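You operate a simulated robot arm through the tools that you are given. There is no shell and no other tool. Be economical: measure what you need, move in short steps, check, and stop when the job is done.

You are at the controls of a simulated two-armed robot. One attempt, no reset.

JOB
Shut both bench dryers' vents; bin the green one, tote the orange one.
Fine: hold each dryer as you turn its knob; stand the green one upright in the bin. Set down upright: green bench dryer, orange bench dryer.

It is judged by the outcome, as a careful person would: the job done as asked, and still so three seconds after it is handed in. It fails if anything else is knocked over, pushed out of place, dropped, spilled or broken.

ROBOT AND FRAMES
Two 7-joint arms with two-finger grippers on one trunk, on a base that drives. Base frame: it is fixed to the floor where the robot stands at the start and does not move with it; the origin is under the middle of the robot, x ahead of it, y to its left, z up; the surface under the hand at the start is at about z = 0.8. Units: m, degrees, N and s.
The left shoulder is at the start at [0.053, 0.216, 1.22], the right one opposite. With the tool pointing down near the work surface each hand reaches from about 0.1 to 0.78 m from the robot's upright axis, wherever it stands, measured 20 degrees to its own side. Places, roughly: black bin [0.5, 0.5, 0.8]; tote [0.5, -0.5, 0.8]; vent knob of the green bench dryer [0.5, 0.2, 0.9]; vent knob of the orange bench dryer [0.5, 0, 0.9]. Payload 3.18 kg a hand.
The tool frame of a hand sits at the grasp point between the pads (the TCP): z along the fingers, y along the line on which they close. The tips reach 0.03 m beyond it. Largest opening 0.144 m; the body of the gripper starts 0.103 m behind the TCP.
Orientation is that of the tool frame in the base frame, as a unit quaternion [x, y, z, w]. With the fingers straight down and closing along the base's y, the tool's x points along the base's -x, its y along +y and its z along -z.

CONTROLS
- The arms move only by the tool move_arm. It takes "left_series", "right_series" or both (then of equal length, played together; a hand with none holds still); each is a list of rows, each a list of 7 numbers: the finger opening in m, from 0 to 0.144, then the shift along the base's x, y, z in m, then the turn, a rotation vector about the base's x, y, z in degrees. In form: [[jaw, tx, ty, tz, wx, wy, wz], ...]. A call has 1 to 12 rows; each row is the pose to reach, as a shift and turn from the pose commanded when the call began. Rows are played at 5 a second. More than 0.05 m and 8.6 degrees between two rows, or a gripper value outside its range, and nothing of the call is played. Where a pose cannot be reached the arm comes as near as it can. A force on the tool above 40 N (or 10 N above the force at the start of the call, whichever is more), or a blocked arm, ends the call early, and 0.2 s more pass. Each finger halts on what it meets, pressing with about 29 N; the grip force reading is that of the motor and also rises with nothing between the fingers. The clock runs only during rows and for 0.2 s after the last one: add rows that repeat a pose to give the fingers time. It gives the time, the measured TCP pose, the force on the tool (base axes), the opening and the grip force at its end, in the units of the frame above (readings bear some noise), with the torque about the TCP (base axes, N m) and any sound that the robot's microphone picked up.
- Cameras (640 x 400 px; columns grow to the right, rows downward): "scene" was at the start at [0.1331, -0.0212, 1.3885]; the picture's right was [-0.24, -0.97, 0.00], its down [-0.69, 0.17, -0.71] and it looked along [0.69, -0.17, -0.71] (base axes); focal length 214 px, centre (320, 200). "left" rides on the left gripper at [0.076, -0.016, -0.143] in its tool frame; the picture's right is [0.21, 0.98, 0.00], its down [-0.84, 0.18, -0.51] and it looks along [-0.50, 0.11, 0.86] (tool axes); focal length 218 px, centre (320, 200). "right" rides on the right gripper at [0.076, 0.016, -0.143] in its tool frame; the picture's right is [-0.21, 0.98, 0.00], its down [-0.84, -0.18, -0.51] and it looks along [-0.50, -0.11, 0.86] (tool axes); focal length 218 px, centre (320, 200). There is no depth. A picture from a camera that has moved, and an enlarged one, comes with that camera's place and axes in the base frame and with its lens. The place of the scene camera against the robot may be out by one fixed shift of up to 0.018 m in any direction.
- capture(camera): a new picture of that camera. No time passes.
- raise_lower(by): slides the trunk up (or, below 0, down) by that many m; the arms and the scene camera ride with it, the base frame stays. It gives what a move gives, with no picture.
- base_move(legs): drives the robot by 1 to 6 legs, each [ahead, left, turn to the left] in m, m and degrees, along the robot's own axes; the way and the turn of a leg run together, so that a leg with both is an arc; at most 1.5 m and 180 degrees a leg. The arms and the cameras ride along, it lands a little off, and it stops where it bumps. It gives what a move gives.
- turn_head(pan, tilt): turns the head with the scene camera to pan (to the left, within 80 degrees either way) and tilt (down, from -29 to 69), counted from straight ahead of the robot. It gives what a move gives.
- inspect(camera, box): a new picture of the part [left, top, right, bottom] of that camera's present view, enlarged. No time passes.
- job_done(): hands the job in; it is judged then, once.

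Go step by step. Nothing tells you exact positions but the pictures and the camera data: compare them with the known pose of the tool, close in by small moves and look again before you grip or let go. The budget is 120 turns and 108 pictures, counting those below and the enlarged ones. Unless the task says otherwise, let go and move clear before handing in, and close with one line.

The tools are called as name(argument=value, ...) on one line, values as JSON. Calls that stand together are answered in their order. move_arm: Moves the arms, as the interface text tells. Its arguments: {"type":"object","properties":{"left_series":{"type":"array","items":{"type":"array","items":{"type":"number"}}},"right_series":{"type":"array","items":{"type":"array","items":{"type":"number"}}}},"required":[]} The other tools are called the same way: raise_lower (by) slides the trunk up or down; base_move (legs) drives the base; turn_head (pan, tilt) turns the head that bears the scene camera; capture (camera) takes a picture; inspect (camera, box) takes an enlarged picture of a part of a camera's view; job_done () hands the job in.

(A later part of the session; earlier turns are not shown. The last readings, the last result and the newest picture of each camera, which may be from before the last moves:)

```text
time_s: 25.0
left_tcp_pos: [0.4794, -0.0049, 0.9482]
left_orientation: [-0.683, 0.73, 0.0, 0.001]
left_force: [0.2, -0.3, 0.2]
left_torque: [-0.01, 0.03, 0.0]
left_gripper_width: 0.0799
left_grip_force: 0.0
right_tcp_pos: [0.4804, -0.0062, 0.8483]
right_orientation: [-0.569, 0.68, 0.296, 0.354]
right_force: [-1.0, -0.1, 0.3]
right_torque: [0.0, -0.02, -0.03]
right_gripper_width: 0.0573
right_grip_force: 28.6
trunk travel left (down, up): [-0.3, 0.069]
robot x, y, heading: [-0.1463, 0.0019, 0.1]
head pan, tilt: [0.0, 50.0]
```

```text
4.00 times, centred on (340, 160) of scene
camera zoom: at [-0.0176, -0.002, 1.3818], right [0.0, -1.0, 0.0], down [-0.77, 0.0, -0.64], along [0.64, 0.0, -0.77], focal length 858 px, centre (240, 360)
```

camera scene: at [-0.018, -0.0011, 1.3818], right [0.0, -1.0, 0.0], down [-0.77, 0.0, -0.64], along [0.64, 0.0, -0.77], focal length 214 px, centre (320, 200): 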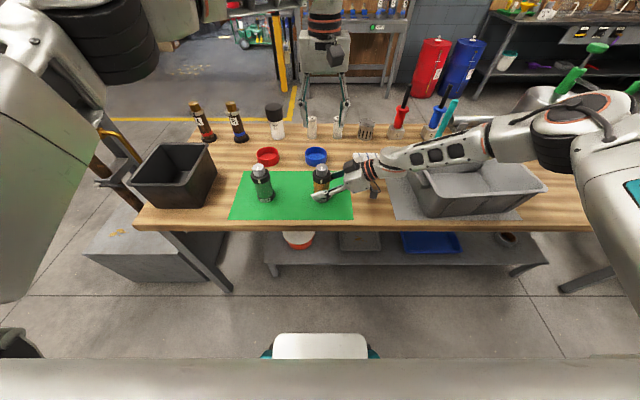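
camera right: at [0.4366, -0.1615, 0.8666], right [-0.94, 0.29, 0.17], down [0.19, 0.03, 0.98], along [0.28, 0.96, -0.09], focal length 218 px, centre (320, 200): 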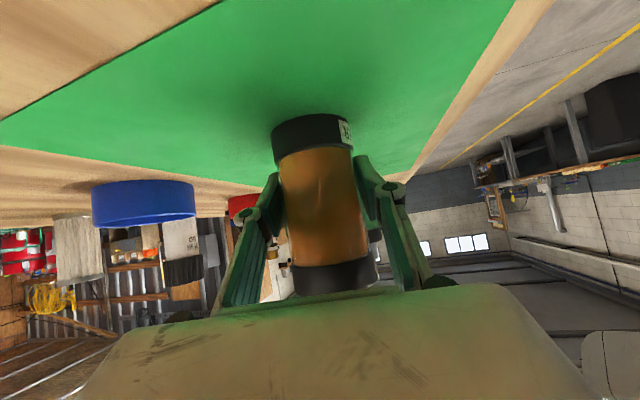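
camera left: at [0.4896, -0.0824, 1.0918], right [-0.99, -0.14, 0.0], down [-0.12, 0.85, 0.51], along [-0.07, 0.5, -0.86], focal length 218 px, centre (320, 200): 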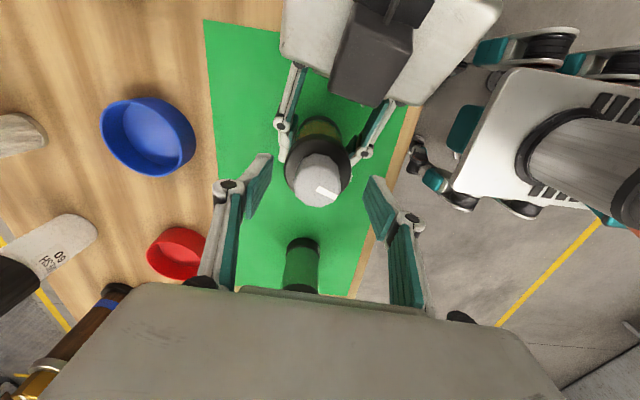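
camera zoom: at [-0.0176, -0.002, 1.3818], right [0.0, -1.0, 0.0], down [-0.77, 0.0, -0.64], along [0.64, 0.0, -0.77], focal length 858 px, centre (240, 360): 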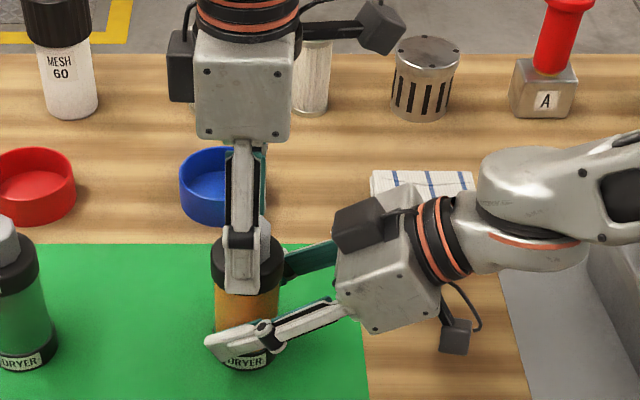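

The fingers straddle the knob fore and aft. I close and then turn clockwise in one call, ending early if blocked.

move_arm(left_series=[[0.06, 0, 0, 0, 0, 0, 0], [0.045, 0, 0, 0, 0, 0, 0], [0.03, 0, 0, 0, 0, 0, 0], [0.02, 0, 0, 0, 0, 0, 0], [0.02, 0, 0, 0, 0, 0, -5], [0.02, 0, 0, 0, 0, 0, -10], [0.02, 0, 0, 0, 0, 0, -15], [0.02, 0, 0, 0, 0, 0, -20], [0.02, 0, 0, 0, 0, 0, -25], [0.02, 0, 0, 0, 0, 0, -30], [0.02, 0, 0, 0, 0, 0, -35], [0.02, 0, 0, 0, 0, 0, -40]])

capture(camera="left")

```text
time_s: 27.6
left_tcp_pos: [0.4787, -0.005, 0.9483]
left_orientation: [-0.391, 0.92, -0.001, 0.002]
left_force: [20.8, 4.2, -5.4]
left_torque: [0.37, -0.91, 0.03]
left_gripper_width: 0.0367
left_grip_force: 29.0
right_tcp_pos: [0.4801, -0.0067, 0.8476]
right_orientation: [-0.569, 0.68, 0.297, 0.354]
right_force: [-20.0, -4.0, 4.8]
right_torque: [0.06, -1.18, -0.01]
right_gripper_width: 0.0578
right_grip_force: 29.2
trunk travel left (down, up): [-0.3, 0.069]
robot x, y, heading: [-0.1474, 0.0017, 0.1]
head pan, tilt: [0.0, 50.0]
```

```text
70 pictures are left
camera left: at [0.4371, -0.0716, 1.0922], right [-0.85, 0.53, 0.0], down [0.45, 0.73, 0.51], along [0.27, 0.43, -0.86], focal length 218 px, centre (320, 200)
```

left: 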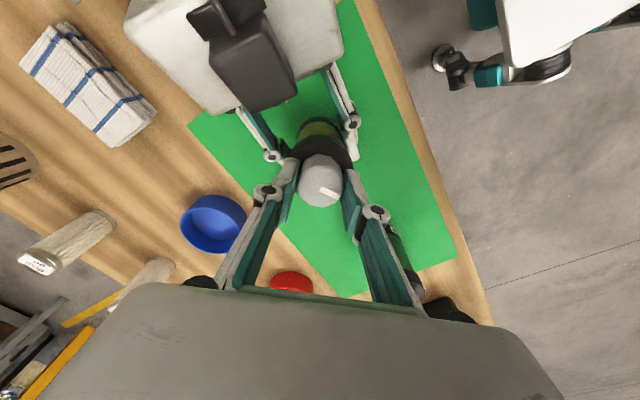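

The mark turns with the fingers (about 58° in total). I relieve the x side-load and continue clockwise.

move_arm(left_series=[[0.02, 0.0015, 0, 0, 0, 0, 0], [0.02, 0.003, 0, 0, 0, 0, -5], [0.02, 0.003, 0, 0, 0, 0, -10], [0.02, 0.003, 0, 0, 0, 0, -15], [0.02, 0.003, 0, 0, 0, 0, -20], [0.02, 0.003, 0, 0, 0, 0, -25], [0.02, 0.003, 0, 0, 0, 0, -30], [0.02, 0.003, 0, 0, 0, 0, -35], [0.02, 0.003, 0, 0, 0, 0, -40], [0.02, 0.003, 0, 0, 0, 0, -40]])

capture(camera="left")

inspect(camera="scene", box=[280, 130, 360, 180])

```text
time_s: 29.8
left_tcp_pos: [0.4804, -0.0064, 0.9496]
left_orientation: [-0.053, 0.999, -0.002, -0.002]
left_force: [-5.2, 0.6, 9.7]
left_torque: [-0.06, 0.54, 0.43]
left_gripper_width: 0.0367
left_grip_force: 29.0
right_tcp_pos: [0.4818, -0.0067, 0.8475]
right_orientation: [-0.569, 0.681, 0.296, 0.354]
right_force: [4.4, 0.0, -9.7]
right_torque: [0.03, -0.03, -0.44]
right_gripper_width: 0.0575
right_grip_force: 28.7
trunk travel left (down, up): [-0.3, 0.069]
robot x, y, heading: [-0.1482, 0.0002, -0.2]
head pan, tilt: [0.0, 50.0]
```

```text
69 pictures are left
camera left: at [0.4063, -0.0304, 1.0925], right [-0.31, 0.95, 0.0], down [0.82, 0.27, 0.5], along [0.48, 0.15, -0.86], focal length 218 px, centre (320, 200)
```

left: 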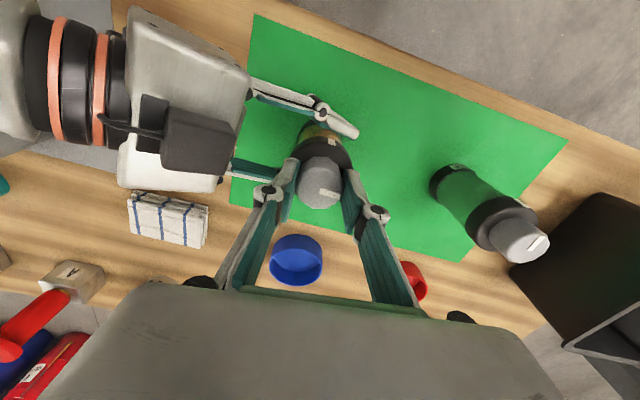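

```text
8.00 times, centred on (320, 155) of scene
camera zoom: at [-0.0175, -0.002, 1.3817], right [0.0, -1.0, 0.0], down [-0.77, 0.0, -0.64], along [0.64, 0.0, -0.77], focal length 1716 px, centre (320, 560)
```

zoom: 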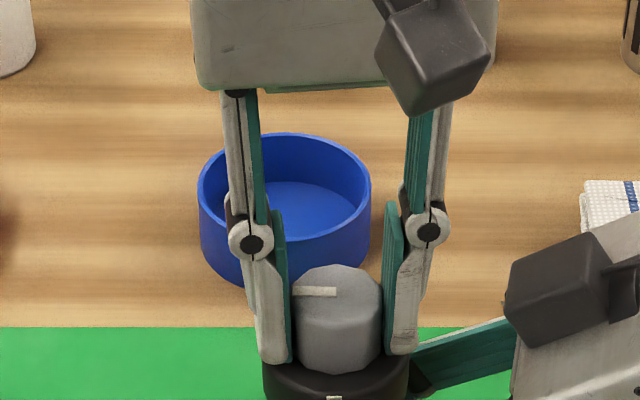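

Torque about the knob axis jumped to 0.43 N·m near a 90° turn, which suggests the closed stop. I nudge a few more degrees to confirm.

move_arm(left_series=[[0.02, 0, 0, -0.001, 0, 0, -3], [0.02, 0, 0, -0.001, 0, 0, -6], [0.02, 0, 0, -0.001, 0, 0, -6]])

inspect(camera="scene", box=[280, 130, 360, 180])

```text
time_s: 30.6
left_tcp_pos: [0.4812, -0.006, 0.9486]
left_orientation: [-0.001, 1.0, 0.0, 0.0]
left_force: [-4.0, -1.9, 10.5]
left_torque: [-0.08, 0.37, 0.41]
left_gripper_width: 0.0368
left_grip_force: 29.4
right_tcp_pos: [0.4795, -0.0058, 0.8491]
right_orientation: [-0.569, 0.68, 0.297, 0.354]
right_force: [4.6, 1.7, -10.7]
right_torque: [-0.11, 0.1, -0.36]
right_gripper_width: 0.0576
right_grip_force: 28.9
trunk travel left (down, up): [-0.3, 0.069]
robot x, y, heading: [-0.1475, 0.0021, -0.0]
head pan, tilt: [0.0, 50.0]
```

```text
8.00 times, centred on (320, 155) of scene
camera zoom: at [-0.0175, -0.002, 1.3817], right [0.0, -1.0, 0.0], down [-0.77, 0.0, -0.64], along [0.64, 0.0, -0.77], focal length 1716 px, centre (320, 560)
```

zoom: 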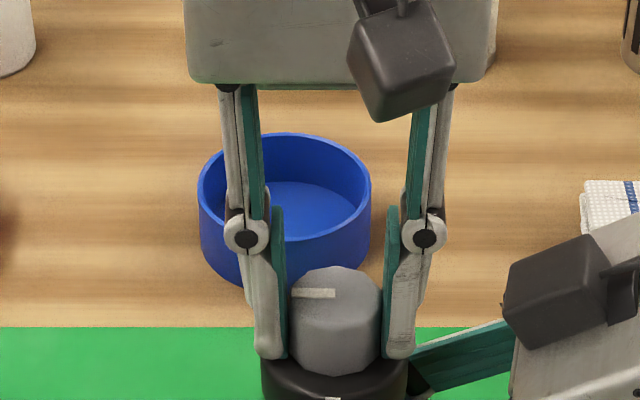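

The fingers slipped while the knob stayed put: the stop is reached with the mark 90° round. I release, lift the left hand clear and check the mark.

move_arm(left_series=[[0.04, 0, 0, 0, 0, 0, 0], [0.07, 0, 0, 0, 0, 0, 0], [0.08, 0, 0, 0.03, 0, 0, 0], [0.08, 0, 0, 0.075, 0, 0, 0], [0.08, 0, 0.02, 0.12, 0, 0, 0], [0.08, -0.03, 0.05, 0.15, 0, 0, 0], [0.08, -0.06, 0.085, 0.17, 0, 0, 0], [0.08, -0.09, 0.12, 0.18, 0, 0, 0], [0.08, -0.12, 0.155, 0.19, 0, 0, 0], [0.08, -0.15, 0.19, 0.2, 0, 0, 0]])

inspect(camera="scene", box=[280, 130, 360, 180])

capture(camera="scene")

```text
refused: row 6 steps farther than a row can; nothing moved
```

```text
8.00 times, centred on (320, 155) of scene
camera zoom: at [-0.0175, -0.002, 1.3817], right [0.0, -1.0, 0.0], down [-0.77, 0.0, -0.64], along [0.64, 0.0, -0.77], focal length 1716 px, centre (320, 560)
```

zoom: 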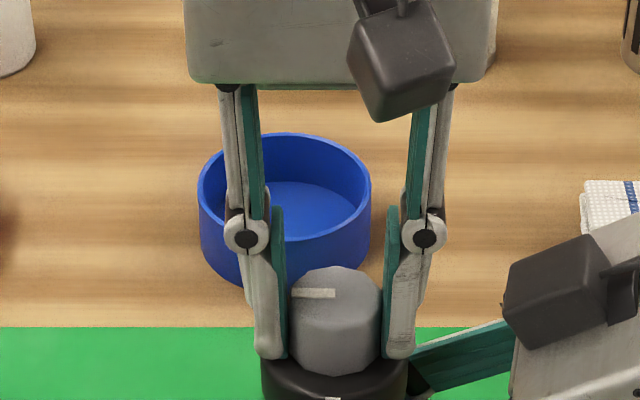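

```text
65 pictures are left
camera scene: at [-0.0175, -0.002, 1.3817], right [0.0, -1.0, 0.0], down [-0.77, 0.0, -0.64], along [0.64, 0.0, -0.77], focal length 214 px, centre (320, 200)
```

scene: 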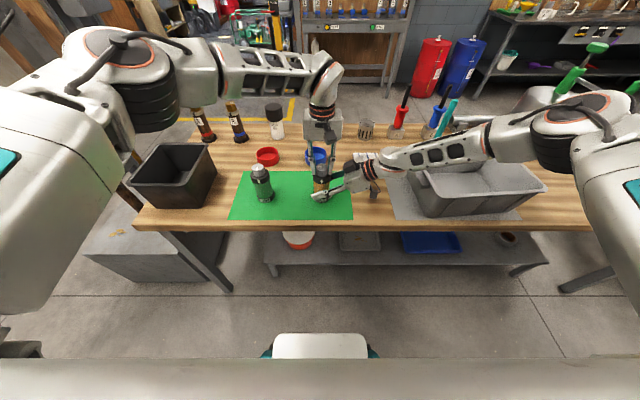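

One row stepped too far, so nothing moved. I repeat with smaller steps.

move_arm(left_series=[[0.04, 0, 0, 0, 0, 0, 0], [0.07, 0, 0, 0, 0, 0, 0], [0.08, 0, 0, 0.03, 0, 0, 0], [0.08, 0, 0, 0.07, 0, 0, 0], [0.08, 0, 0.01, 0.11, 0, 0, 0], [0.08, -0.025, 0.03, 0.14, 0, 0, 0], [0.08, -0.05, 0.06, 0.16, 0, 0, 0], [0.08, -0.075, 0.09, 0.17, 0, 0, 0], [0.08, -0.1, 0.12, 0.18, 0, 0, 0], [0.08, -0.125, 0.15, 0.19, 0, 0, 0], [0.08, -0.15, 0.18, 0.2, 0, 0, 0]])

inspect(camera="scene", box=[280, 130, 360, 180])

capture(camera="right")

```text
time_s: 33.0
left_tcp_pos: [0.3299, 0.1759, 1.148]
left_orientation: [-0.001, 1.0, -0.002, 0.0]
left_force: [-0.4, 0.2, 0.7]
left_torque: [-0.04, 0.0, 0.01]
left_gripper_width: 0.0801
left_grip_force: 0.1
right_tcp_pos: [0.4806, -0.0049, 0.8487]
right_orientation: [-0.57, 0.68, 0.297, 0.353]
right_force: [0.4, 0.2, 0.2]
right_torque: [-0.03, 0.01, 0.0]
right_gripper_width: 0.0573
right_grip_force: 29.0
trunk travel left (down, up): [-0.3, 0.069]
robot x, y, heading: [-0.1488, -0.0028, 0.0]
head pan, tilt: [0.0, 50.0]
```

```text
8.00 times, centred on (320, 155) of scene
camera zoom: at [-0.0183, -0.0008, 1.3819], right [0.0, -1.0, 0.0], down [-0.77, 0.0, -0.64], along [0.64, 0.0, -0.77], focal length 1716 px, centre (320, 560)
```

zoom: 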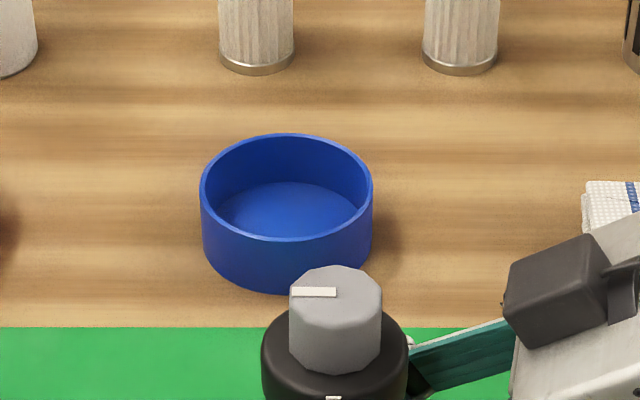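

```text
63 pictures are left
camera right: at [0.4362, -0.1606, 0.8671], right [-0.94, 0.29, 0.17], down [0.19, 0.04, 0.98], along [0.28, 0.96, -0.09], focal length 218 px, centre (320, 200)
```

right: 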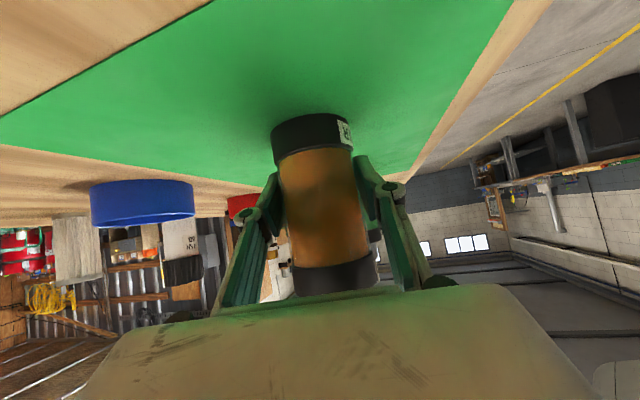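

The orange vent is shut (mark at 90°, at the stop). Now I release orange, back the right hand out along its approach, and turn it to point down for a top grip.

move_arm(right_series=[[0.07, 0, 0, 0, 0, 0, 0], [0.1, 0, 0, 0, 0, 0, 0], [0.1, 0, 0, 0, 0, 0, 0], [0.1, -0.004, -0.024, 0.017, 0, 0, 0], [0.1, -0.009, -0.056, 0.04, 0, 0, 0], [0.1, -0.014, -0.088, 0.063, 0, 0, 0], [0.1, -0.02, -0.12, 0.086, 0, 0, 0], [0.1, -0.027, -0.155, 0.112, 0, 0, 0], [0.1, -0.027, -0.16, 0.155, 0, 0, 0], [0.1, -0.027, -0.16, 0.2, 0, 0, 0]])

move_arm(right_series=[[0.1, 0, 0, 0, -3.18, 3.79, -6.11], [0.1, 0, 0, 0, -6.37, 7.58, -12.22], [0.1, 0, 0, 0.01, -9.55, 11.38, -18.33], [0.1, 0, 0, 0.02, -12.73, 15.17, -24.43], [0.1, 0, 0, 0.02, -15.92, 18.96, -30.54], [0.1, 0, 0, 0.02, -19.1, 22.75, -36.65], [0.1, 0, 0, 0.02, -22.28, 26.54, -42.76], [0.1, 0, 0, 0.02, -25.47, 30.33, -48.87], [0.1, 0, 0, 0.02, -28.65, 34.13, -54.98], [0.1, 0, 0, 0.02, -31.83, 37.92, -61.08], [0.1, 0, 0, 0.02, -35.02, 41.71, -67.19], [0.1, 0, 0, 0.02, -38.2, 45.5, -73.3]])

capture(camera="scene")

capture(camera="right")

```text
time_s: 35.2
left_tcp_pos: [0.331, 0.1742, 1.1458]
left_orientation: [-0.001, 1.0, 0.0, 0.0]
left_force: [0.2, 0.9, -0.2]
left_torque: [0.03, -0.05, -0.04]
left_gripper_width: 0.08
left_grip_force: 0.2
right_tcp_pos: [0.4508, -0.1676, 1.0486]
right_orientation: [-0.569, 0.68, 0.298, 0.353]
right_force: [-0.1, 0.4, -0.1]
right_torque: [-0.02, -0.03, -0.06]
right_gripper_width: 0.1
right_grip_force: 0.0
trunk travel left (down, up): [-0.3, 0.069]
robot x, y, heading: [-0.147, 0.0009, -0.1]
head pan, tilt: [0.0, 50.0]
```

```text
time_s: 37.8
left_tcp_pos: [0.3376, 0.1644, 1.1443]
left_orientation: [0.001, 1.0, 0.004, -0.004]
left_force: [1.4, -2.7, -0.8]
left_torque: [0.35, 0.2, 0.0]
left_gripper_width: 0.08
left_grip_force: 0.0
right_tcp_pos: [0.5676, -0.1506, 1.1803]
right_orientation: [-0.02, 0.999, 0.026, 0.006]
right_force: [2.1, -3.2, -2.5]
right_torque: [0.45, 0.26, -0.01]
right_gripper_width: 0.0999
right_grip_force: 0.1
right hand out of reach, approached as far as the arm can: row 1, 2, 3, 4, 5, 6, 7, 8, 9, 10, 11, 12
trunk travel left (down, up): [-0.3, 0.069]
robot x, y, heading: [-0.1508, 0.0016, -0.1]
head pan, tilt: [0.0, 50.0]
```

```text
62 pictures are left
camera scene: at [-0.0099, -0.0126, 1.3806], right [0.0, -1.0, -0.01], down [-0.77, 0.01, -0.64], along [0.64, 0.01, -0.77], focal length 214 px, centre (320, 200)
```

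scene: 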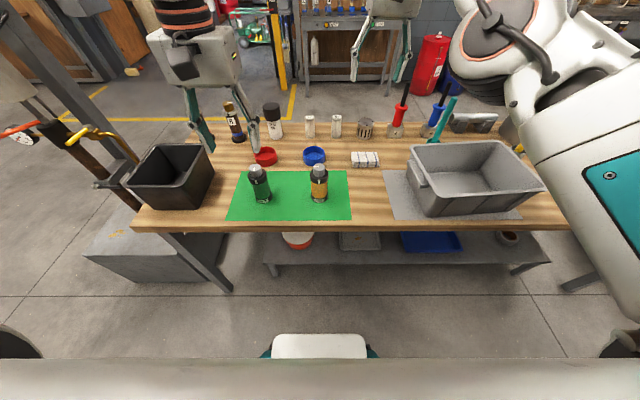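

```text
61 pictures are left
camera right: at [0.489, -0.1455, 1.3217], right [0.17, 0.98, 0.05], down [0.84, -0.17, 0.51], along [0.51, -0.04, -0.86], focal length 218 px, centre (320, 200)
```

right: 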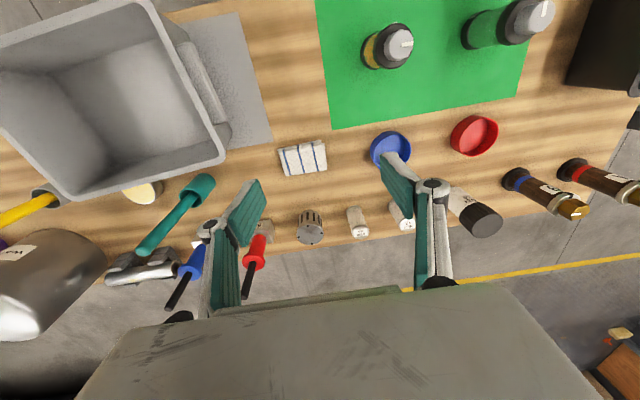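

The right hand now points down after a swing of the arm, and orange stands upright on the mat. I move the left hand aside and bring the right hand above orange.

move_arm(left_series=[[0.08, -0.01, 0.03, 0.01, 0, 0, 0], [0.08, -0.02, 0.06, 0.02, 0, 0, 0], [0.08, -0.03, 0.09, 0.03, 0, 0, 0], [0.08, -0.04, 0.12, 0.03, 0, 0, 0], [0.08, -0.04, 0.12, 0.03, 0, 0, 0], [0.08, -0.04, 0.12, 0.03, 0, 0, 0], [0.08, -0.04, 0.12, 0.03, 0, 0, 0]], right_series=[[0.1, -0.014, 0.024, -0.015, -0.5, 0.1, -0.4], [0.1, -0.029, 0.048, -0.03, -1, 0.2, -0.8], [0.1, -0.043, 0.073, -0.045, -1.5, 0.35, -1.15], [0.1, -0.057, 0.097, -0.06, -2, 0.5, -1.5], [0.1, -0.072, 0.122, -0.075, -2.5, 0.6, -1.9], [0.1, -0.086, 0.146, -0.09, -3, 0.7, -2.3], [0.1, -0.086, 0.146, -0.09, -3, 0.7, -2.3]])

capture(camera="right")

```text
time_s: 39.6
left_tcp_pos: [0.2921, 0.2951, 1.1782]
left_orientation: [-0.001, 1.0, 0.0, -0.001]
left_force: [0.6, 0.1, 0.3]
left_torque: [0.0, -0.02, 0.0]
left_gripper_width: 0.0802
left_grip_force: 0.1
right_tcp_pos: [0.5382, -0.0424, 1.1289]
right_orientation: [0.029, 1.0, -0.001, -0.004]
right_force: [-0.5, -0.4, 0.7]
right_torque: [0.0, -0.02, 0.01]
right_gripper_width: 0.0998
right_grip_force: 0.0
right hand out of reach, approached as far as the arm can: row 1, 2, 3, 4, 5, 6, 7
trunk travel left (down, up): [-0.3, 0.069]
robot x, y, heading: [-0.1471, 0.0013, -0.0]
head pan, tilt: [0.0, 50.0]
stopped in row 7 (right hand): the arm was blocked; the commanded pose is now the measured one
```

```text
60 pictures are left
camera right: at [0.4641, -0.0215, 1.2716], right [0.26, 0.96, 0.0], down [0.84, -0.23, 0.5], along [0.48, -0.13, -0.87], focal length 218 px, centre (320, 200)
```

right: 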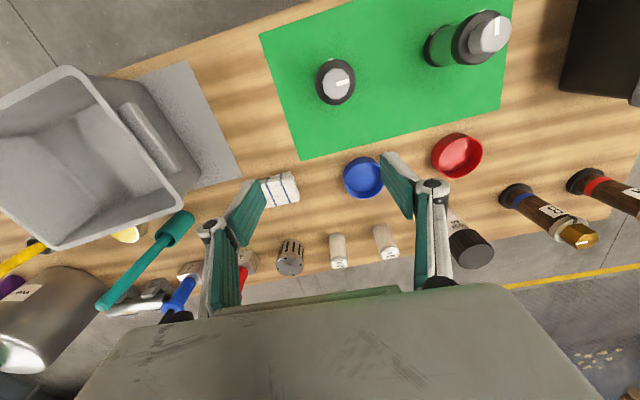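

The right arm is at some joint limit here. I try the same move with the hand yawed clockwise a little, which should free the wrist.

move_arm(right_series=[[0.1, 0, 0, 0, 0, 0, -7], [0.1, 0, 0, 0, 0, 0, -14], [0.1, 0, 0, 0, 0, 0, -21], [0.1, -0.015, 0.01, 0, 0, 0, -28], [0.1, -0.03, 0.02, 0, 0, 0, -30], [0.1, -0.045, 0.03, 0, 0, 0, -30], [0.1, -0.057, 0.038, 0, 0, 0, -30]])

capture(camera="scene")

```text
time_s: 41.4
left_tcp_pos: [0.293, 0.2951, 1.1782]
left_orientation: [-0.001, 1.0, -0.001, -0.001]
left_force: [-0.7, -0.9, -0.3]
left_torque: [0.0, 0.06, -0.01]
left_gripper_width: 0.0803
left_grip_force: 0.1
right_tcp_pos: [0.5034, -0.0164, 1.1332]
right_orientation: [0.304, 0.952, -0.01, -0.014]
right_force: [-0.1, 0.4, -0.5]
right_torque: [0.02, 0.02, -0.01]
right_gripper_width: 0.0999
right_grip_force: 0.1
right hand out of reach, approached as far as the arm can: row 4, 5, 6, 7
trunk travel left (down, up): [-0.3, 0.069]
robot x, y, heading: [-0.148, 0.0005, -0.1]
head pan, tilt: [0.0, 50.0]
stopped in row 7 (right hand): the arm was blocked; the commanded pose is now the measured one
```

```text
59 pictures are left
camera scene: at [-0.0165, -0.0025, 1.3816], right [0.0, -1.0, 0.0], down [-0.77, 0.0, -0.64], along [0.64, 0.0, -0.77], focal length 214 px, centre (320, 200)
```

scene: 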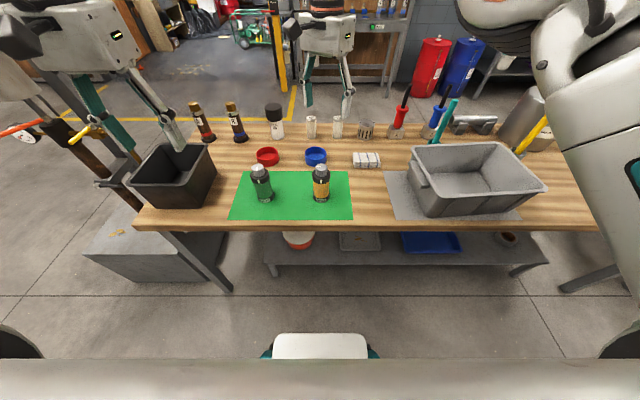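

The elbow is now high. I try lowering the hand with tips staying above the knob, to see whether the arm frees up.

move_arm(right_series=[[0.1, 0, 0, -0.03, 0, 0, 0], [0.1, 0, 0, -0.06, 0, 0, 0], [0.1, 0, 0, -0.09, 0, 0, 0], [0.1, 0, 0, -0.1, 0, 0, 0], [0.1, -0.01, 0.005, -0.1, 0, 0, 0], [0.1, -0.022, 0.01, -0.1, 0, 0, 0], [0.1, -0.022, 0.01, -0.1, 0, 0, 0]])

```text
time_s: 43.2
left_tcp_pos: [0.2913, 0.295, 1.1796]
left_orientation: [-0.001, 1.0, -0.002, 0.0]
left_force: [-0.1, 0.1, -1.0]
left_torque: [0.0, 0.02, 0.05]
left_gripper_width: 0.08
left_grip_force: 0.0
right_tcp_pos: [0.535, -0.0323, 1.0834]
right_orientation: [0.323, 0.946, -0.005, -0.019]
right_force: [0.8, -1.1, -0.7]
right_torque: [0.03, -0.03, 0.01]
right_gripper_width: 0.1001
right_grip_force: 0.0
right hand out of reach, approached as far as the arm can: row 1, 2, 3, 4, 5, 6, 7
trunk travel left (down, up): [-0.3, 0.069]
robot x, y, heading: [-0.1486, 0.0003, -0.1]
head pan, tilt: [0.0, 50.0]
stopped in row 7 (right hand): the arm was blocked; the commanded pose is now the measured one
```

That configuration is jammed. I move the right hand out to the side over the tote, squaring it up, so the elbow can drop back out.

move_arm(right_series=[[0.1, 0, -0.03, 0.02, 0, 0, 6], [0.1, 0, -0.06, 0.04, 0, 0, 12], [0.1, 0, -0.1, 0.06, 0, 0, 18], [0.1, -0.01, -0.14, 0.07, 0, 0, 24], [0.1, -0.02, -0.18, 0.07, 0, 0, 30], [0.1, -0.03, -0.22, 0.07, 0, 0, 36], [0.1, -0.035, -0.26, 0.07, 0, 0, 37], [0.1, -0.035, -0.3, 0.07, 0, 0, 37], [0.1, -0.035, -0.3, 0.07, 0, 0, 37]])

capture(camera="scene")

```text
time_s: 45.2
left_tcp_pos: [0.2925, 0.2988, 1.1769]
left_orientation: [-0.002, 1.0, -0.002, -0.002]
left_force: [0.0, 1.0, -0.5]
left_torque: [-0.11, 0.0, -0.01]
left_gripper_width: 0.0801
left_grip_force: 0.0
right_tcp_pos: [0.5638, -0.3215, 1.1776]
right_orientation: [0.002, 1.0, -0.013, -0.02]
right_force: [0.0, 0.4, 0.1]
right_torque: [-0.16, 0.01, 0.03]
right_gripper_width: 0.1
right_grip_force: 0.1
right hand out of reach, approached as far as the arm can: row 1, 2, 3, 4, 5, 6, 7, 8, 9
trunk travel left (down, up): [-0.3, 0.069]
robot x, y, heading: [-0.1494, -0.0008, -0.0]
head pan, tilt: [0.0, 50.0]
```

```text
58 pictures are left
camera scene: at [-0.0166, 0.0014, 1.3816], right [0.0, -1.0, 0.0], down [-0.77, 0.0, -0.64], along [0.64, 0.0, -0.77], focal length 214 px, centre (320, 200)
```

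scene: 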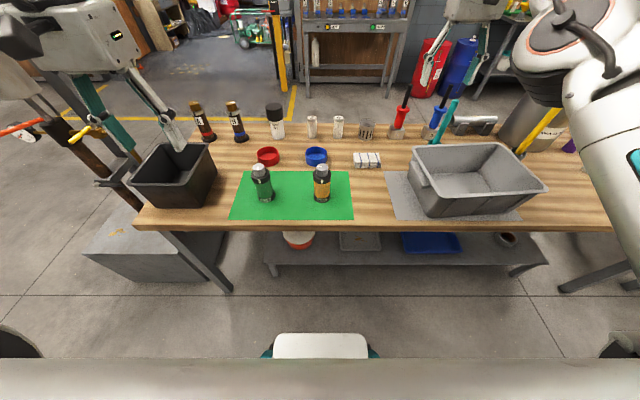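

The arm still resists coming back in x, so a wrist joint is probably at its limit. In this clear air I test turning the yaw counter-clockwise and pulling back.

move_arm(right_series=[[0.1, 0, 0, 0.01, 0, 0, 8], [0.1, 0, 0, 0.02, 0, 0, 16], [0.1, 0, 0, 0.02, 0, 0, 24], [0.1, 0, 0, 0.02, 0, 0, 32], [0.1, 0, 0, 0.02, 0, 0, 40], [0.1, 0, 0, 0.02, 0, 0, 48], [0.1, -0.03, 0, 0.02, 0, 0, 56], [0.1, -0.06, 0, 0.02, 0, 0, 60], [0.1, -0.09, 0, 0.02, 0, 0, 60], [0.1, -0.12, 0, 0.02, 0, 0, 60], [0.1, -0.12, 0, 0.02, 0, 0, 60]])

turn_head(pan=-55, tilt=25)

capture(camera="scene")

```text
time_s: 47.6
left_tcp_pos: [0.2923, 0.2957, 1.1782]
left_orientation: [-0.001, 1.0, -0.001, 0.0]
left_force: [0.2, -0.9, 0.1]
left_torque: [-0.01, 0.05, 0.01]
left_gripper_width: 0.08
left_grip_force: 0.0
right_tcp_pos: [0.5529, -0.3105, 1.2332]
right_orientation: [-0.499, 0.866, -0.019, -0.01]
right_force: [-0.1, -0.4, 0.4]
right_torque: [0.01, 0.0, 0.0]
right_gripper_width: 0.1
right_grip_force: 0.1
right hand out of reach, approached as far as the arm can: row 7, 8, 9, 10, 11
trunk travel left (down, up): [-0.3, 0.069]
robot x, y, heading: [-0.1502, -0.0009, 0.1]
head pan, tilt: [0.0, 50.0]
```

```text
time_s: 48.9
left_tcp_pos: [0.2933, 0.2961, 1.1781]
left_orientation: [-0.001, 1.0, -0.001, 0.0]
left_force: [-0.6, 0.5, 0.2]
left_torque: [-0.01, 0.0, -0.01]
left_gripper_width: 0.0801
left_grip_force: 0.0
right_tcp_pos: [0.5539, -0.3114, 1.2344]
right_orientation: [-0.499, 0.866, -0.019, -0.01]
right_force: [-0.4, -0.1, 0.1]
right_torque: [-0.02, 0.0, 0.0]
right_gripper_width: 0.0999
right_grip_force: 0.0
trunk travel left (down, up): [-0.3, 0.069]
robot x, y, heading: [-0.1507, 0.0016, 0.0]
head pan, tilt: [-55.0, 25.0]
```

```text
57 pictures are left
camera scene: at [-0.0418, -0.0774, 1.4192], right [-0.82, -0.57, 0.0], down [-0.24, 0.35, -0.91], along [0.52, -0.74, -0.42], focal length 214 px, centre (320, 200)
```

scene: 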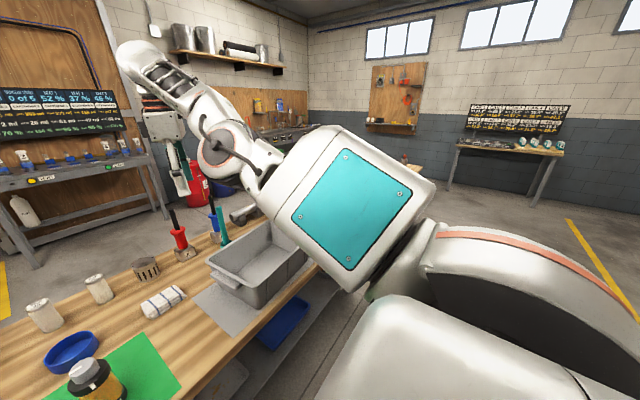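

The arm's elbow has dropped under with the forearm rising, which blocks pulling back. I re-tilt the hand toward the sideways pose that worked before, in clear air.

move_arm(right_series=[[0.1, -0.01, 0.005, 0, 6, -3.4, 0], [0.1, -0.02, 0.01, -0.01, 12, -6.9, 0], [0.1, -0.03, 0.02, -0.02, 18, -10.3, 0], [0.1, -0.04, 0.03, -0.03, 24, -13.8, 0], [0.1, -0.05, 0.04, -0.05, 30, -17.2, 0], [0.1, -0.06, 0.05, -0.07, 36, -20.6, 0], [0.1, -0.07, 0.06, -0.09, 42, -24.1, 0], [0.1, -0.08, 0.07, -0.1, 47.6, -27.5, 0], [0.1, -0.08, 0.07, -0.1, 47.6, -27.5, 0]])

capture(camera="scene")

```text
time_s: 50.9
left_tcp_pos: [0.2922, 0.2967, 1.1787]
left_orientation: [-0.001, 1.0, -0.001, -0.001]
left_force: [1.0, -0.2, 0.0]
left_torque: [0.0, -0.04, -0.03]
left_gripper_width: 0.0803
left_grip_force: 0.1
right_tcp_pos: [0.634, -0.2532, 1.3061]
right_orientation: [-0.46, 0.794, 0.203, 0.342]
right_force: [-1.1, -0.1, -0.1]
right_torque: [0.01, -0.02, -0.01]
right_gripper_width: 0.0998
right_grip_force: 0.0
right hand out of reach, approached as far as the arm can: row 1, 2, 3, 4, 5, 6, 7, 8, 9
trunk travel left (down, up): [-0.3, 0.069]
robot x, y, heading: [-0.1466, 0.0038, -0.2]
head pan, tilt: [-55.0, 25.0]
```

```text
56 pictures are left
camera scene: at [-0.042, -0.0764, 1.4194], right [-0.82, -0.57, 0.0], down [-0.24, 0.35, -0.91], along [0.52, -0.74, -0.42], focal length 214 px, centre (320, 200)
```

scene: 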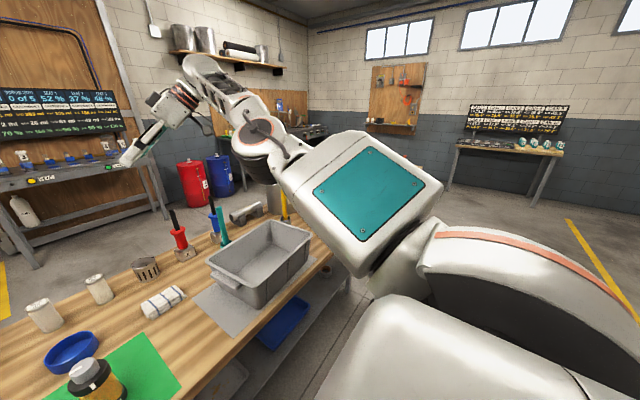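

The tilt is reached but the hand stays far out. I pull it back and outward to encourage the elbow to swing out.

move_arm(right_series=[[0.1, -0.03, -0.02, -0.01, 0, 0, 0], [0.1, -0.06, -0.04, -0.02, 0, 0, 0], [0.1, -0.09, -0.06, -0.03, 0, 0, 0], [0.1, -0.12, -0.08, -0.05, 0, 0, 5], [0.1, -0.15, -0.1, -0.07, 0, 0, 10], [0.1, -0.18, -0.1, -0.1, 0, 0, 15], [0.1, -0.18, -0.1, -0.13, 0, 0, 20], [0.1, -0.18, -0.1, -0.16, 0, 0, 20], [0.1, -0.18, -0.1, -0.16, 0, 0, 20]])

capture(camera="scene")

```text
time_s: 52.9
left_tcp_pos: [0.2909, 0.2945, 1.1787]
left_orientation: [-0.001, 1.0, -0.001, 0.001]
left_force: [-0.7, -0.6, -0.3]
left_torque: [0.07, -0.06, -0.01]
left_gripper_width: 0.0801
left_grip_force: 0.1
right_tcp_pos: [0.4964, -0.4681, 1.2607]
right_orientation: [-0.589, 0.702, 0.259, 0.303]
right_force: [-1.2, -1.1, -0.1]
right_torque: [0.05, -0.05, -0.06]
right_gripper_width: 0.1
right_grip_force: 0.0
right hand out of reach, approached as far as the arm can: row 1, 2, 3, 4, 5, 6, 7, 8, 9
trunk travel left (down, up): [-0.3, 0.069]
robot x, y, heading: [-0.1483, 0.0011, 0.0]
head pan, tilt: [-55.0, 25.0]
```

```text
55 pictures are left
camera scene: at [-0.0436, -0.079, 1.4193], right [-0.82, -0.57, 0.0], down [-0.24, 0.35, -0.91], along [0.52, -0.74, -0.42], focal length 214 px, centre (320, 200)
```

scene: 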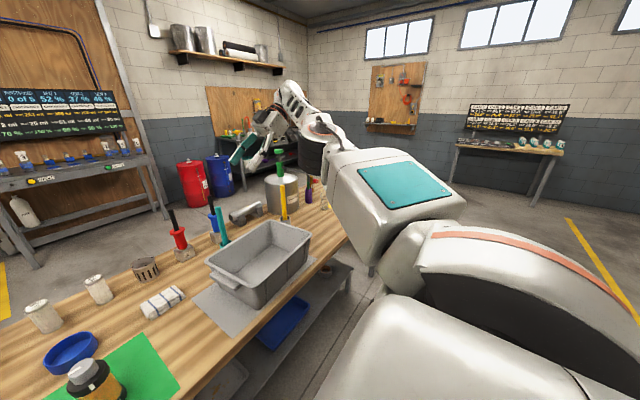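

move_arm(right_series=[[0.1, -0.02, 0.02, -0.01, 0, 0, 0], [0.1, -0.04, 0.05, -0.02, 0, 0, 0], [0.1, -0.06, 0.08, -0.03, 0, 0, 0], [0.1, -0.07, 0.12, -0.05, 0, 0, 0], [0.1, -0.07, 0.16, -0.07, 0, 0, 0], [0.1, -0.06, 0.2, -0.1, 0, 0, 0], [0.1, -0.05, 0.24, -0.13, 0, 0, 0], [0.1, -0.05, 0.26, -0.17, 0, 0, 0], [0.1, -0.05, 0.28, -0.2, 0, 0, 0], [0.1, -0.05, 0.28, -0.2, 0, 0, 0], [0.1, -0.05, 0.28, -0.2, 0, 0, 0]])

capture(camera="scene")

```text
refused: row 6 steps farther than a row can; nothing moved
```

```text
54 pictures are left
camera scene: at [-0.0436, -0.079, 1.4193], right [-0.82, -0.57, 0.0], down [-0.24, 0.35, -0.91], along [0.52, -0.74, -0.42], focal length 214 px, centre (320, 200)
```

scene: 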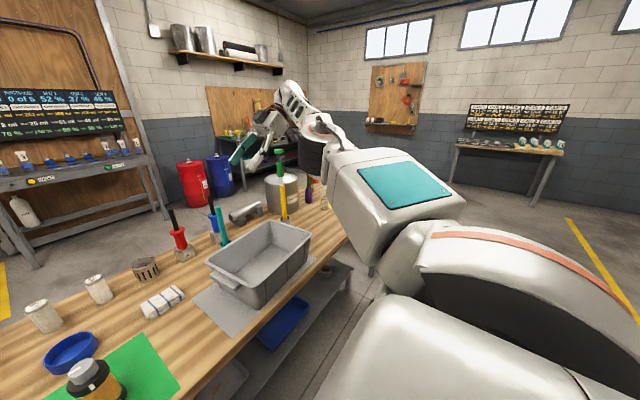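

A row was too long; I repeat with shorter steps and only then look.

move_arm(right_series=[[0.1, -0.02, 0.02, -0.01, 0, 0, 0], [0.1, -0.04, 0.05, -0.02, 0, 0, 0], [0.1, -0.06, 0.08, -0.03, 0, 0, 0], [0.1, -0.07, 0.11, -0.05, 0, 0, 0], [0.1, -0.07, 0.14, -0.07, 0, 0, 0], [0.1, -0.06, 0.17, -0.09, 0, 0, 0], [0.1, -0.05, 0.2, -0.11, 0, 0, 0], [0.1, -0.05, 0.23, -0.14, 0, 0, 0], [0.1, -0.05, 0.26, -0.17, 0, 0, 0], [0.1, -0.05, 0.28, -0.2, 0, 0, 0], [0.1, -0.05, 0.28, -0.2, 0, 0, 0]])

capture(camera="scene")

```text
time_s: 55.2
left_tcp_pos: [0.2919, 0.2971, 1.1788]
left_orientation: [-0.001, 1.0, -0.001, -0.001]
left_force: [0.4, -0.2, 0.8]
left_torque: [-0.02, 0.01, -0.03]
left_gripper_width: 0.0801
left_grip_force: 0.1
right_tcp_pos: [0.4766, -0.1694, 1.0638]
right_orientation: [-0.59, 0.698, 0.268, 0.303]
right_force: [0.3, -0.4, -0.6]
right_torque: [0.0, -0.04, 0.0]
right_gripper_width: 0.1001
right_grip_force: 0.0
right hand out of reach, approached as far as the arm can: row 1, 2, 4, 5, 6, 7, 8, 9, 10, 11
trunk travel left (down, up): [-0.3, 0.069]
robot x, y, heading: [-0.1539, 0.0031, 0.2]
head pan, tilt: [-55.0, 25.0]
```

```text
53 pictures are left
camera scene: at [-0.0418, -0.0771, 1.4193], right [-0.82, -0.57, 0.0], down [-0.24, 0.35, -0.91], along [0.52, -0.74, -0.42], focal length 214 px, centre (320, 200)
```

scene: 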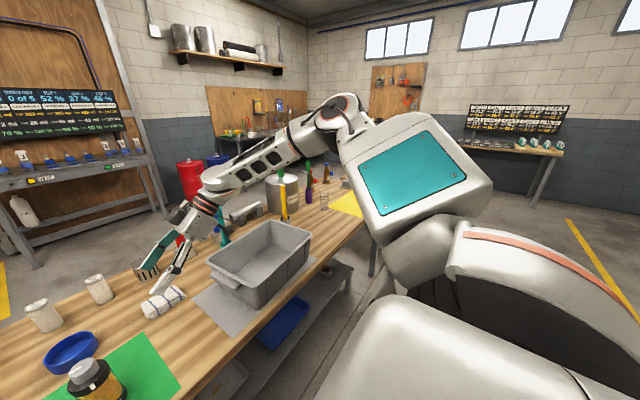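

The right arm is back in its good elbow-out posture. I'll keep this posture: regrip orange from the side, lift it, and drive the base sideways to the tote. First the stand-off.

move_arm(right_series=[[0.1, -0.006, 0.002, -0.02, 1.4, -0.4, -0.2], [0.1, -0.011, 0.003, -0.04, 2.8, -0.8, -0.4], [0.1, -0.016, 0.005, -0.06, 4.2, -1.3, -0.5], [0.1, -0.02, 0.006, -0.08, 5.6, -1.7, -0.7], [0.1, -0.023, 0.007, -0.1, 7.0, -2.1, -0.9], [0.1, -0.023, 0.007, -0.1, 7.0, -2.1, -0.9], [0.1, -0.023, 0.007, -0.1, 7.0, -2.1, -0.9]])

capture(camera="right")

```text
time_s: 56.9
left_tcp_pos: [0.2915, 0.2958, 1.1784]
left_orientation: [0.0, 1.0, -0.001, 0.0]
left_force: [0.4, -0.9, 0.5]
left_torque: [0.05, 0.02, -0.04]
left_gripper_width: 0.0802
left_grip_force: 0.0
right_tcp_pos: [0.4555, -0.1656, 0.965]
right_orientation: [-0.57, 0.684, 0.289, 0.351]
right_force: [-0.2, 0.1, -0.5]
right_torque: [0.01, -0.01, -0.01]
right_gripper_width: 0.0999
right_grip_force: 0.0
trunk travel left (down, up): [-0.3, 0.069]
robot x, y, heading: [-0.1456, -0.0011, -0.1]
head pan, tilt: [-55.0, 25.0]
```

```text
52 pictures are left
camera right: at [0.4098, -0.3209, 0.9861], right [-0.94, 0.3, 0.16], down [0.19, 0.05, 0.98], along [0.29, 0.95, -0.1], focal length 218 px, centre (320, 200)
```

right: 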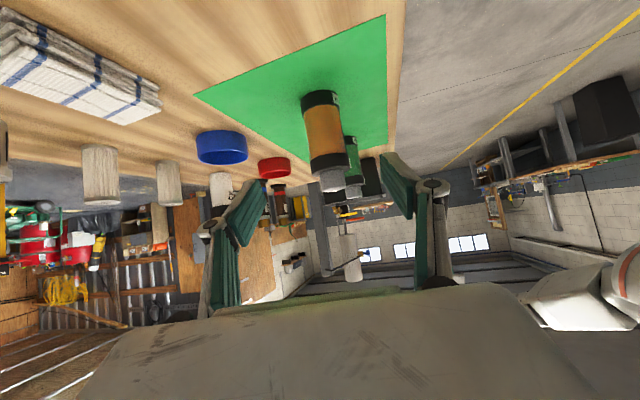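

Orange is unmoved at x ≈ 0.481. I advance along the approach line to the grasp point.

move_arm(right_series=[[0.1, 0.004, 0.027, -0.019, 0, 0, 0], [0.1, 0.008, 0.054, -0.038, 0, 0, 0], [0.1, 0.012, 0.081, -0.057, 0, 0, 0], [0.1, 0.016, 0.108, -0.076, 0, 0, 0], [0.1, 0.02, 0.135, -0.095, 0, 0, 0], [0.1, 0.0255, 0.16, -0.113, 0, 0, 0], [0.1, 0.0255, 0.16, -0.113, 0, 0, 0]])

capture(camera="right")

```text
time_s: 58.5
left_tcp_pos: [0.2922, 0.2958, 1.178]
left_orientation: [0.0, 1.0, -0.001, 0.0]
left_force: [-0.5, 0.0, -0.7]
left_torque: [0.02, -0.02, 0.0]
left_gripper_width: 0.0802
left_grip_force: 0.1
right_tcp_pos: [0.4823, -0.0083, 0.8539]
right_orientation: [-0.57, 0.684, 0.289, 0.353]
right_force: [0.0, 0.8, 0.3]
right_torque: [0.0, 0.02, 0.01]
right_gripper_width: 0.0999
right_grip_force: 0.0
trunk travel left (down, up): [-0.3, 0.069]
robot x, y, heading: [-0.152, 0.0001, -0.1]
head pan, tilt: [-55.0, 25.0]
```

```text
51 pictures are left
camera right: at [0.4364, -0.1616, 0.8745], right [-0.94, 0.3, 0.16], down [0.19, 0.05, 0.98], along [0.29, 0.95, -0.1], focal length 218 px, centre (320, 200)
```

right: 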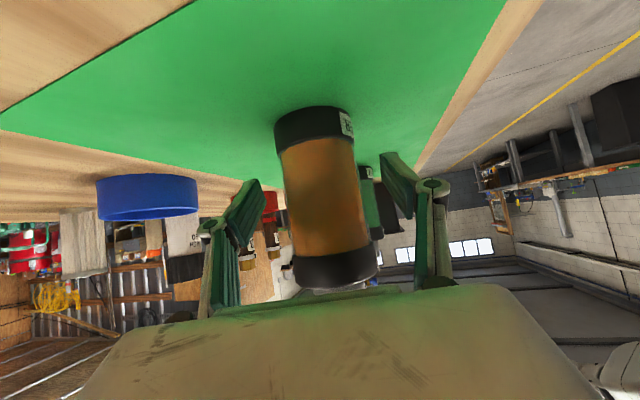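

Good alignment. I close, then lift straight up 0.2 m.

move_arm(right_series=[[0.075, 0, 0, 0, 0, 0, 0], [0.055, 0, 0, 0, 0, 0, 0], [0.03, 0, 0, 0, 0, 0, 0], [0.03, 0, 0, 0, 0, 0, 0], [0.03, 0, 0, 0.01, 0, 0, 0], [0.03, 0, 0, 0.03, 0, 0, 0], [0.03, 0, 0, 0.06, 0, 0, 0], [0.03, 0, 0, 0.09, 0, 0, 0], [0.03, 0, 0, 0.12, 0, 0, 0], [0.03, 0, 0, 0.15, 0, 0, 0], [0.03, 0, 0, 0.18, 0, 0, 0], [0.03, 0, 0, 0.18, 0, 0, 0]])

turn_head(pan=-35, tilt=45)

capture(camera="scene")

```text
time_s: 61.0
left_tcp_pos: [0.2927, 0.2967, 1.1781]
left_orientation: [0.0, 1.0, 0.0, 0.0]
left_force: [0.6, -0.2, -0.1]
left_torque: [-0.01, 0.0, -0.01]
left_gripper_width: 0.0803
left_grip_force: 0.0
right_tcp_pos: [0.4816, -0.0084, 1.0325]
right_orientation: [-0.57, 0.685, 0.288, 0.351]
right_force: [-0.5, 0.2, -3.3]
right_torque: [0.02, 0.05, 0.01]
right_gripper_width: 0.0573
right_grip_force: 29.0
trunk travel left (down, up): [-0.3, 0.069]
robot x, y, heading: [-0.1511, 0.0008, -0.2]
head pan, tilt: [-55.0, 25.0]
```

```text
time_s: 61.9
left_tcp_pos: [0.2922, 0.2961, 1.1786]
left_orientation: [-0.001, 1.0, -0.001, 0.0]
left_force: [0.4, -2.2, -0.8]
left_torque: [-0.01, 0.02, 0.01]
left_gripper_width: 0.0798
left_grip_force: 0.1
right_tcp_pos: [0.4821, -0.0082, 1.0327]
right_orientation: [-0.57, 0.685, 0.288, 0.352]
right_force: [0.3, -0.2, -2.5]
right_torque: [-0.03, -0.01, -0.01]
right_gripper_width: 0.0575
right_grip_force: 28.9
trunk travel left (down, up): [-0.3, 0.069]
robot x, y, heading: [-0.145, 0.0022, -0.1]
head pan, tilt: [-35.0, 45.0]
```

```text
50 pictures are left
camera scene: at [-0.0278, -0.0487, 1.3887], right [-0.57, -0.82, 0.0], down [-0.58, 0.41, -0.71], along [0.58, -0.41, -0.71], focal length 214 px, centre (320, 200)
```

scene: 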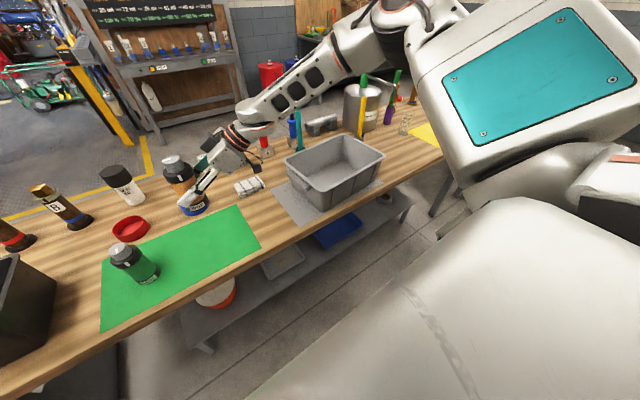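

The tote's rim is high (about z 0.95) and only ~0.25 m wide, so a shallow-tilted hand would hit its walls; orange must go in with a top-down grip. I set it back on the mat exactly where it was, release and back off.

move_arm(right_series=[[0.03, 0, 0, -0.04, 0, 0, 0], [0.03, 0, 0, -0.08, 0, 0, 0], [0.03, 0, 0, -0.12, 0, 0, 0], [0.03, 0, 0, -0.15, 0, 0, 0], [0.03, 0, 0, -0.17, 0, 0, 0], [0.03, 0, 0, -0.178, 0, 0, 0], [0.03, 0, 0, -0.18, 0, 0, 0], [0.03, 0, 0, -0.18, 0, 0, 0]])

move_arm(right_series=[[0.06, 0, 0, 0, 0, 0, 0], [0.09, 0, 0, 0, 0, 0, 0], [0.1, 0, 0, 0, 0, 0, 0], [0.1, -0.004, -0.027, 0.019, 0, 0, 0], [0.1, -0.009, -0.06, 0.043, 0, 0, 0], [0.1, -0.015, -0.095, 0.068, 0, 0, 0], [0.1, -0.02, -0.13, 0.092, 0, 0, 0], [0.1, -0.025, -0.16, 0.113, 0, 0, 0], [0.1, -0.025, -0.165, 0.15, 0, 0, 0], [0.1, -0.025, -0.165, 0.19, 0, 0, 0]])

capture(camera="right")

```text
time_s: 63.7
left_tcp_pos: [0.2924, 0.2965, 1.1781]
left_orientation: [0.0, 1.0, -0.001, 0.0]
left_force: [-0.5, 0.4, -0.9]
left_torque: [0.01, 0.01, 0.01]
left_gripper_width: 0.0802
left_grip_force: 0.2
right_tcp_pos: [0.4811, -0.005, 0.8535]
right_orientation: [-0.569, 0.684, 0.289, 0.353]
right_force: [-0.2, -0.4, -0.4]
right_torque: [-0.03, 0.12, -0.01]
right_gripper_width: 0.0574
right_grip_force: 29.1
trunk travel left (down, up): [-0.3, 0.069]
robot x, y, heading: [-0.1477, -0.0005, -0.0]
head pan, tilt: [-35.0, 45.0]
```

```text
time_s: 65.9
left_tcp_pos: [0.2914, 0.2961, 1.1793]
left_orientation: [0.0, 1.0, -0.001, 0.0]
left_force: [-0.2, 0.1, -0.8]
left_torque: [0.0, -0.01, 0.01]
left_gripper_width: 0.0803
left_grip_force: 0.1
right_tcp_pos: [0.458, -0.1689, 1.0432]
right_orientation: [-0.571, 0.684, 0.288, 0.351]
right_force: [-0.5, 0.3, -0.5]
right_torque: [-0.01, 0.01, -0.03]
right_gripper_width: 0.0997
right_grip_force: 0.1
trunk travel left (down, up): [-0.3, 0.069]
robot x, y, heading: [-0.146, -0.0017, -0.1]
head pan, tilt: [-35.0, 45.0]
```

```text
49 pictures are left
camera right: at [0.4128, -0.3239, 1.0645], right [-0.94, 0.3, 0.16], down [0.19, 0.05, 0.98], along [0.29, 0.95, -0.1], focal length 218 px, centre (320, 200)
```

right: 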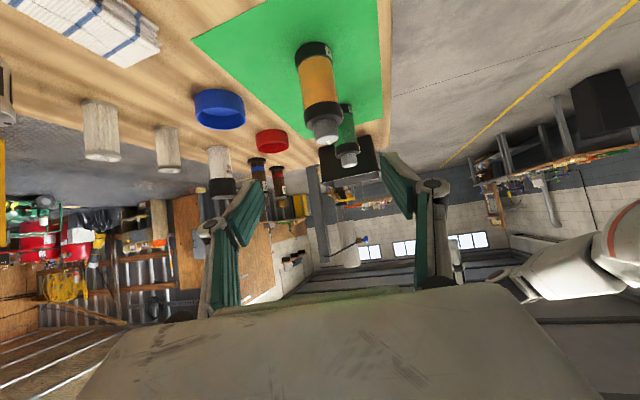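

Orange stands fine. I test steepening the right hand without yaw (tilt only) to see if this posture can reach a vertical hand.

move_arm(right_series=[[0.1, 0, 0, 0.01, -7.7, 1.4, 0], [0.1, 0, 0, 0.02, -15.5, 2.7, 0], [0.1, 0, 0, 0.03, -23.2, 4.1, 0], [0.1, 0, 0, 0.04, -31, 5.5, 0], [0.1, 0, 0, 0.05, -38.7, 6.9, 0], [0.1, 0, 0, 0.06, -46.5, 8.2, 0], [0.1, 0, 0, 0.07, -54.2, 9.6, 0], [0.1, 0, 0, 0.07, -54.2, 9.6, 0]])

capture(camera="scene")

```text
time_s: 67.7
left_tcp_pos: [0.2926, 0.2953, 1.1787]
left_orientation: [-0.001, 1.0, -0.001, -0.001]
left_force: [-0.3, -0.3, -0.7]
left_torque: [0.01, -0.01, 0.0]
left_gripper_width: 0.0801
left_grip_force: 0.0
right_tcp_pos: [0.5599, -0.1381, 1.1738]
right_orientation: [-0.642, 0.767, -0.009, -0.003]
right_force: [-0.1, -0.7, -0.3]
right_torque: [0.01, 0.01, 0.03]
right_gripper_width: 0.1
right_grip_force: 0.0
right hand out of reach, approached as far as the arm can: row 1, 2, 3, 4, 5, 6, 7, 8
trunk travel left (down, up): [-0.3, 0.069]
robot x, y, heading: [-0.1499, -0.0013, 0.2]
head pan, tilt: [-35.0, 45.0]
```

```text
48 pictures are left
camera scene: at [-0.0279, -0.0493, 1.3887], right [-0.57, -0.82, 0.0], down [-0.58, 0.41, -0.71], along [0.58, -0.41, -0.71], focal length 214 px, centre (320, 200)
```

scene: 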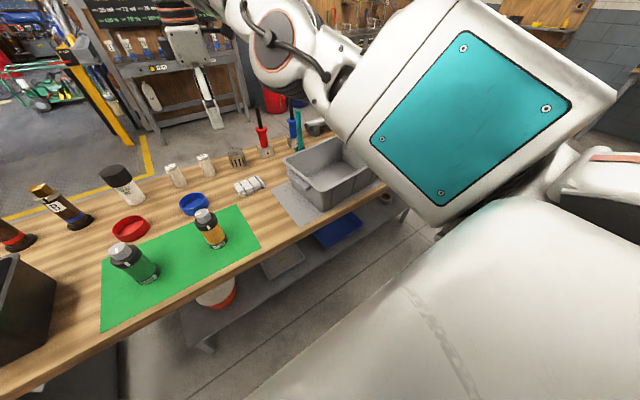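

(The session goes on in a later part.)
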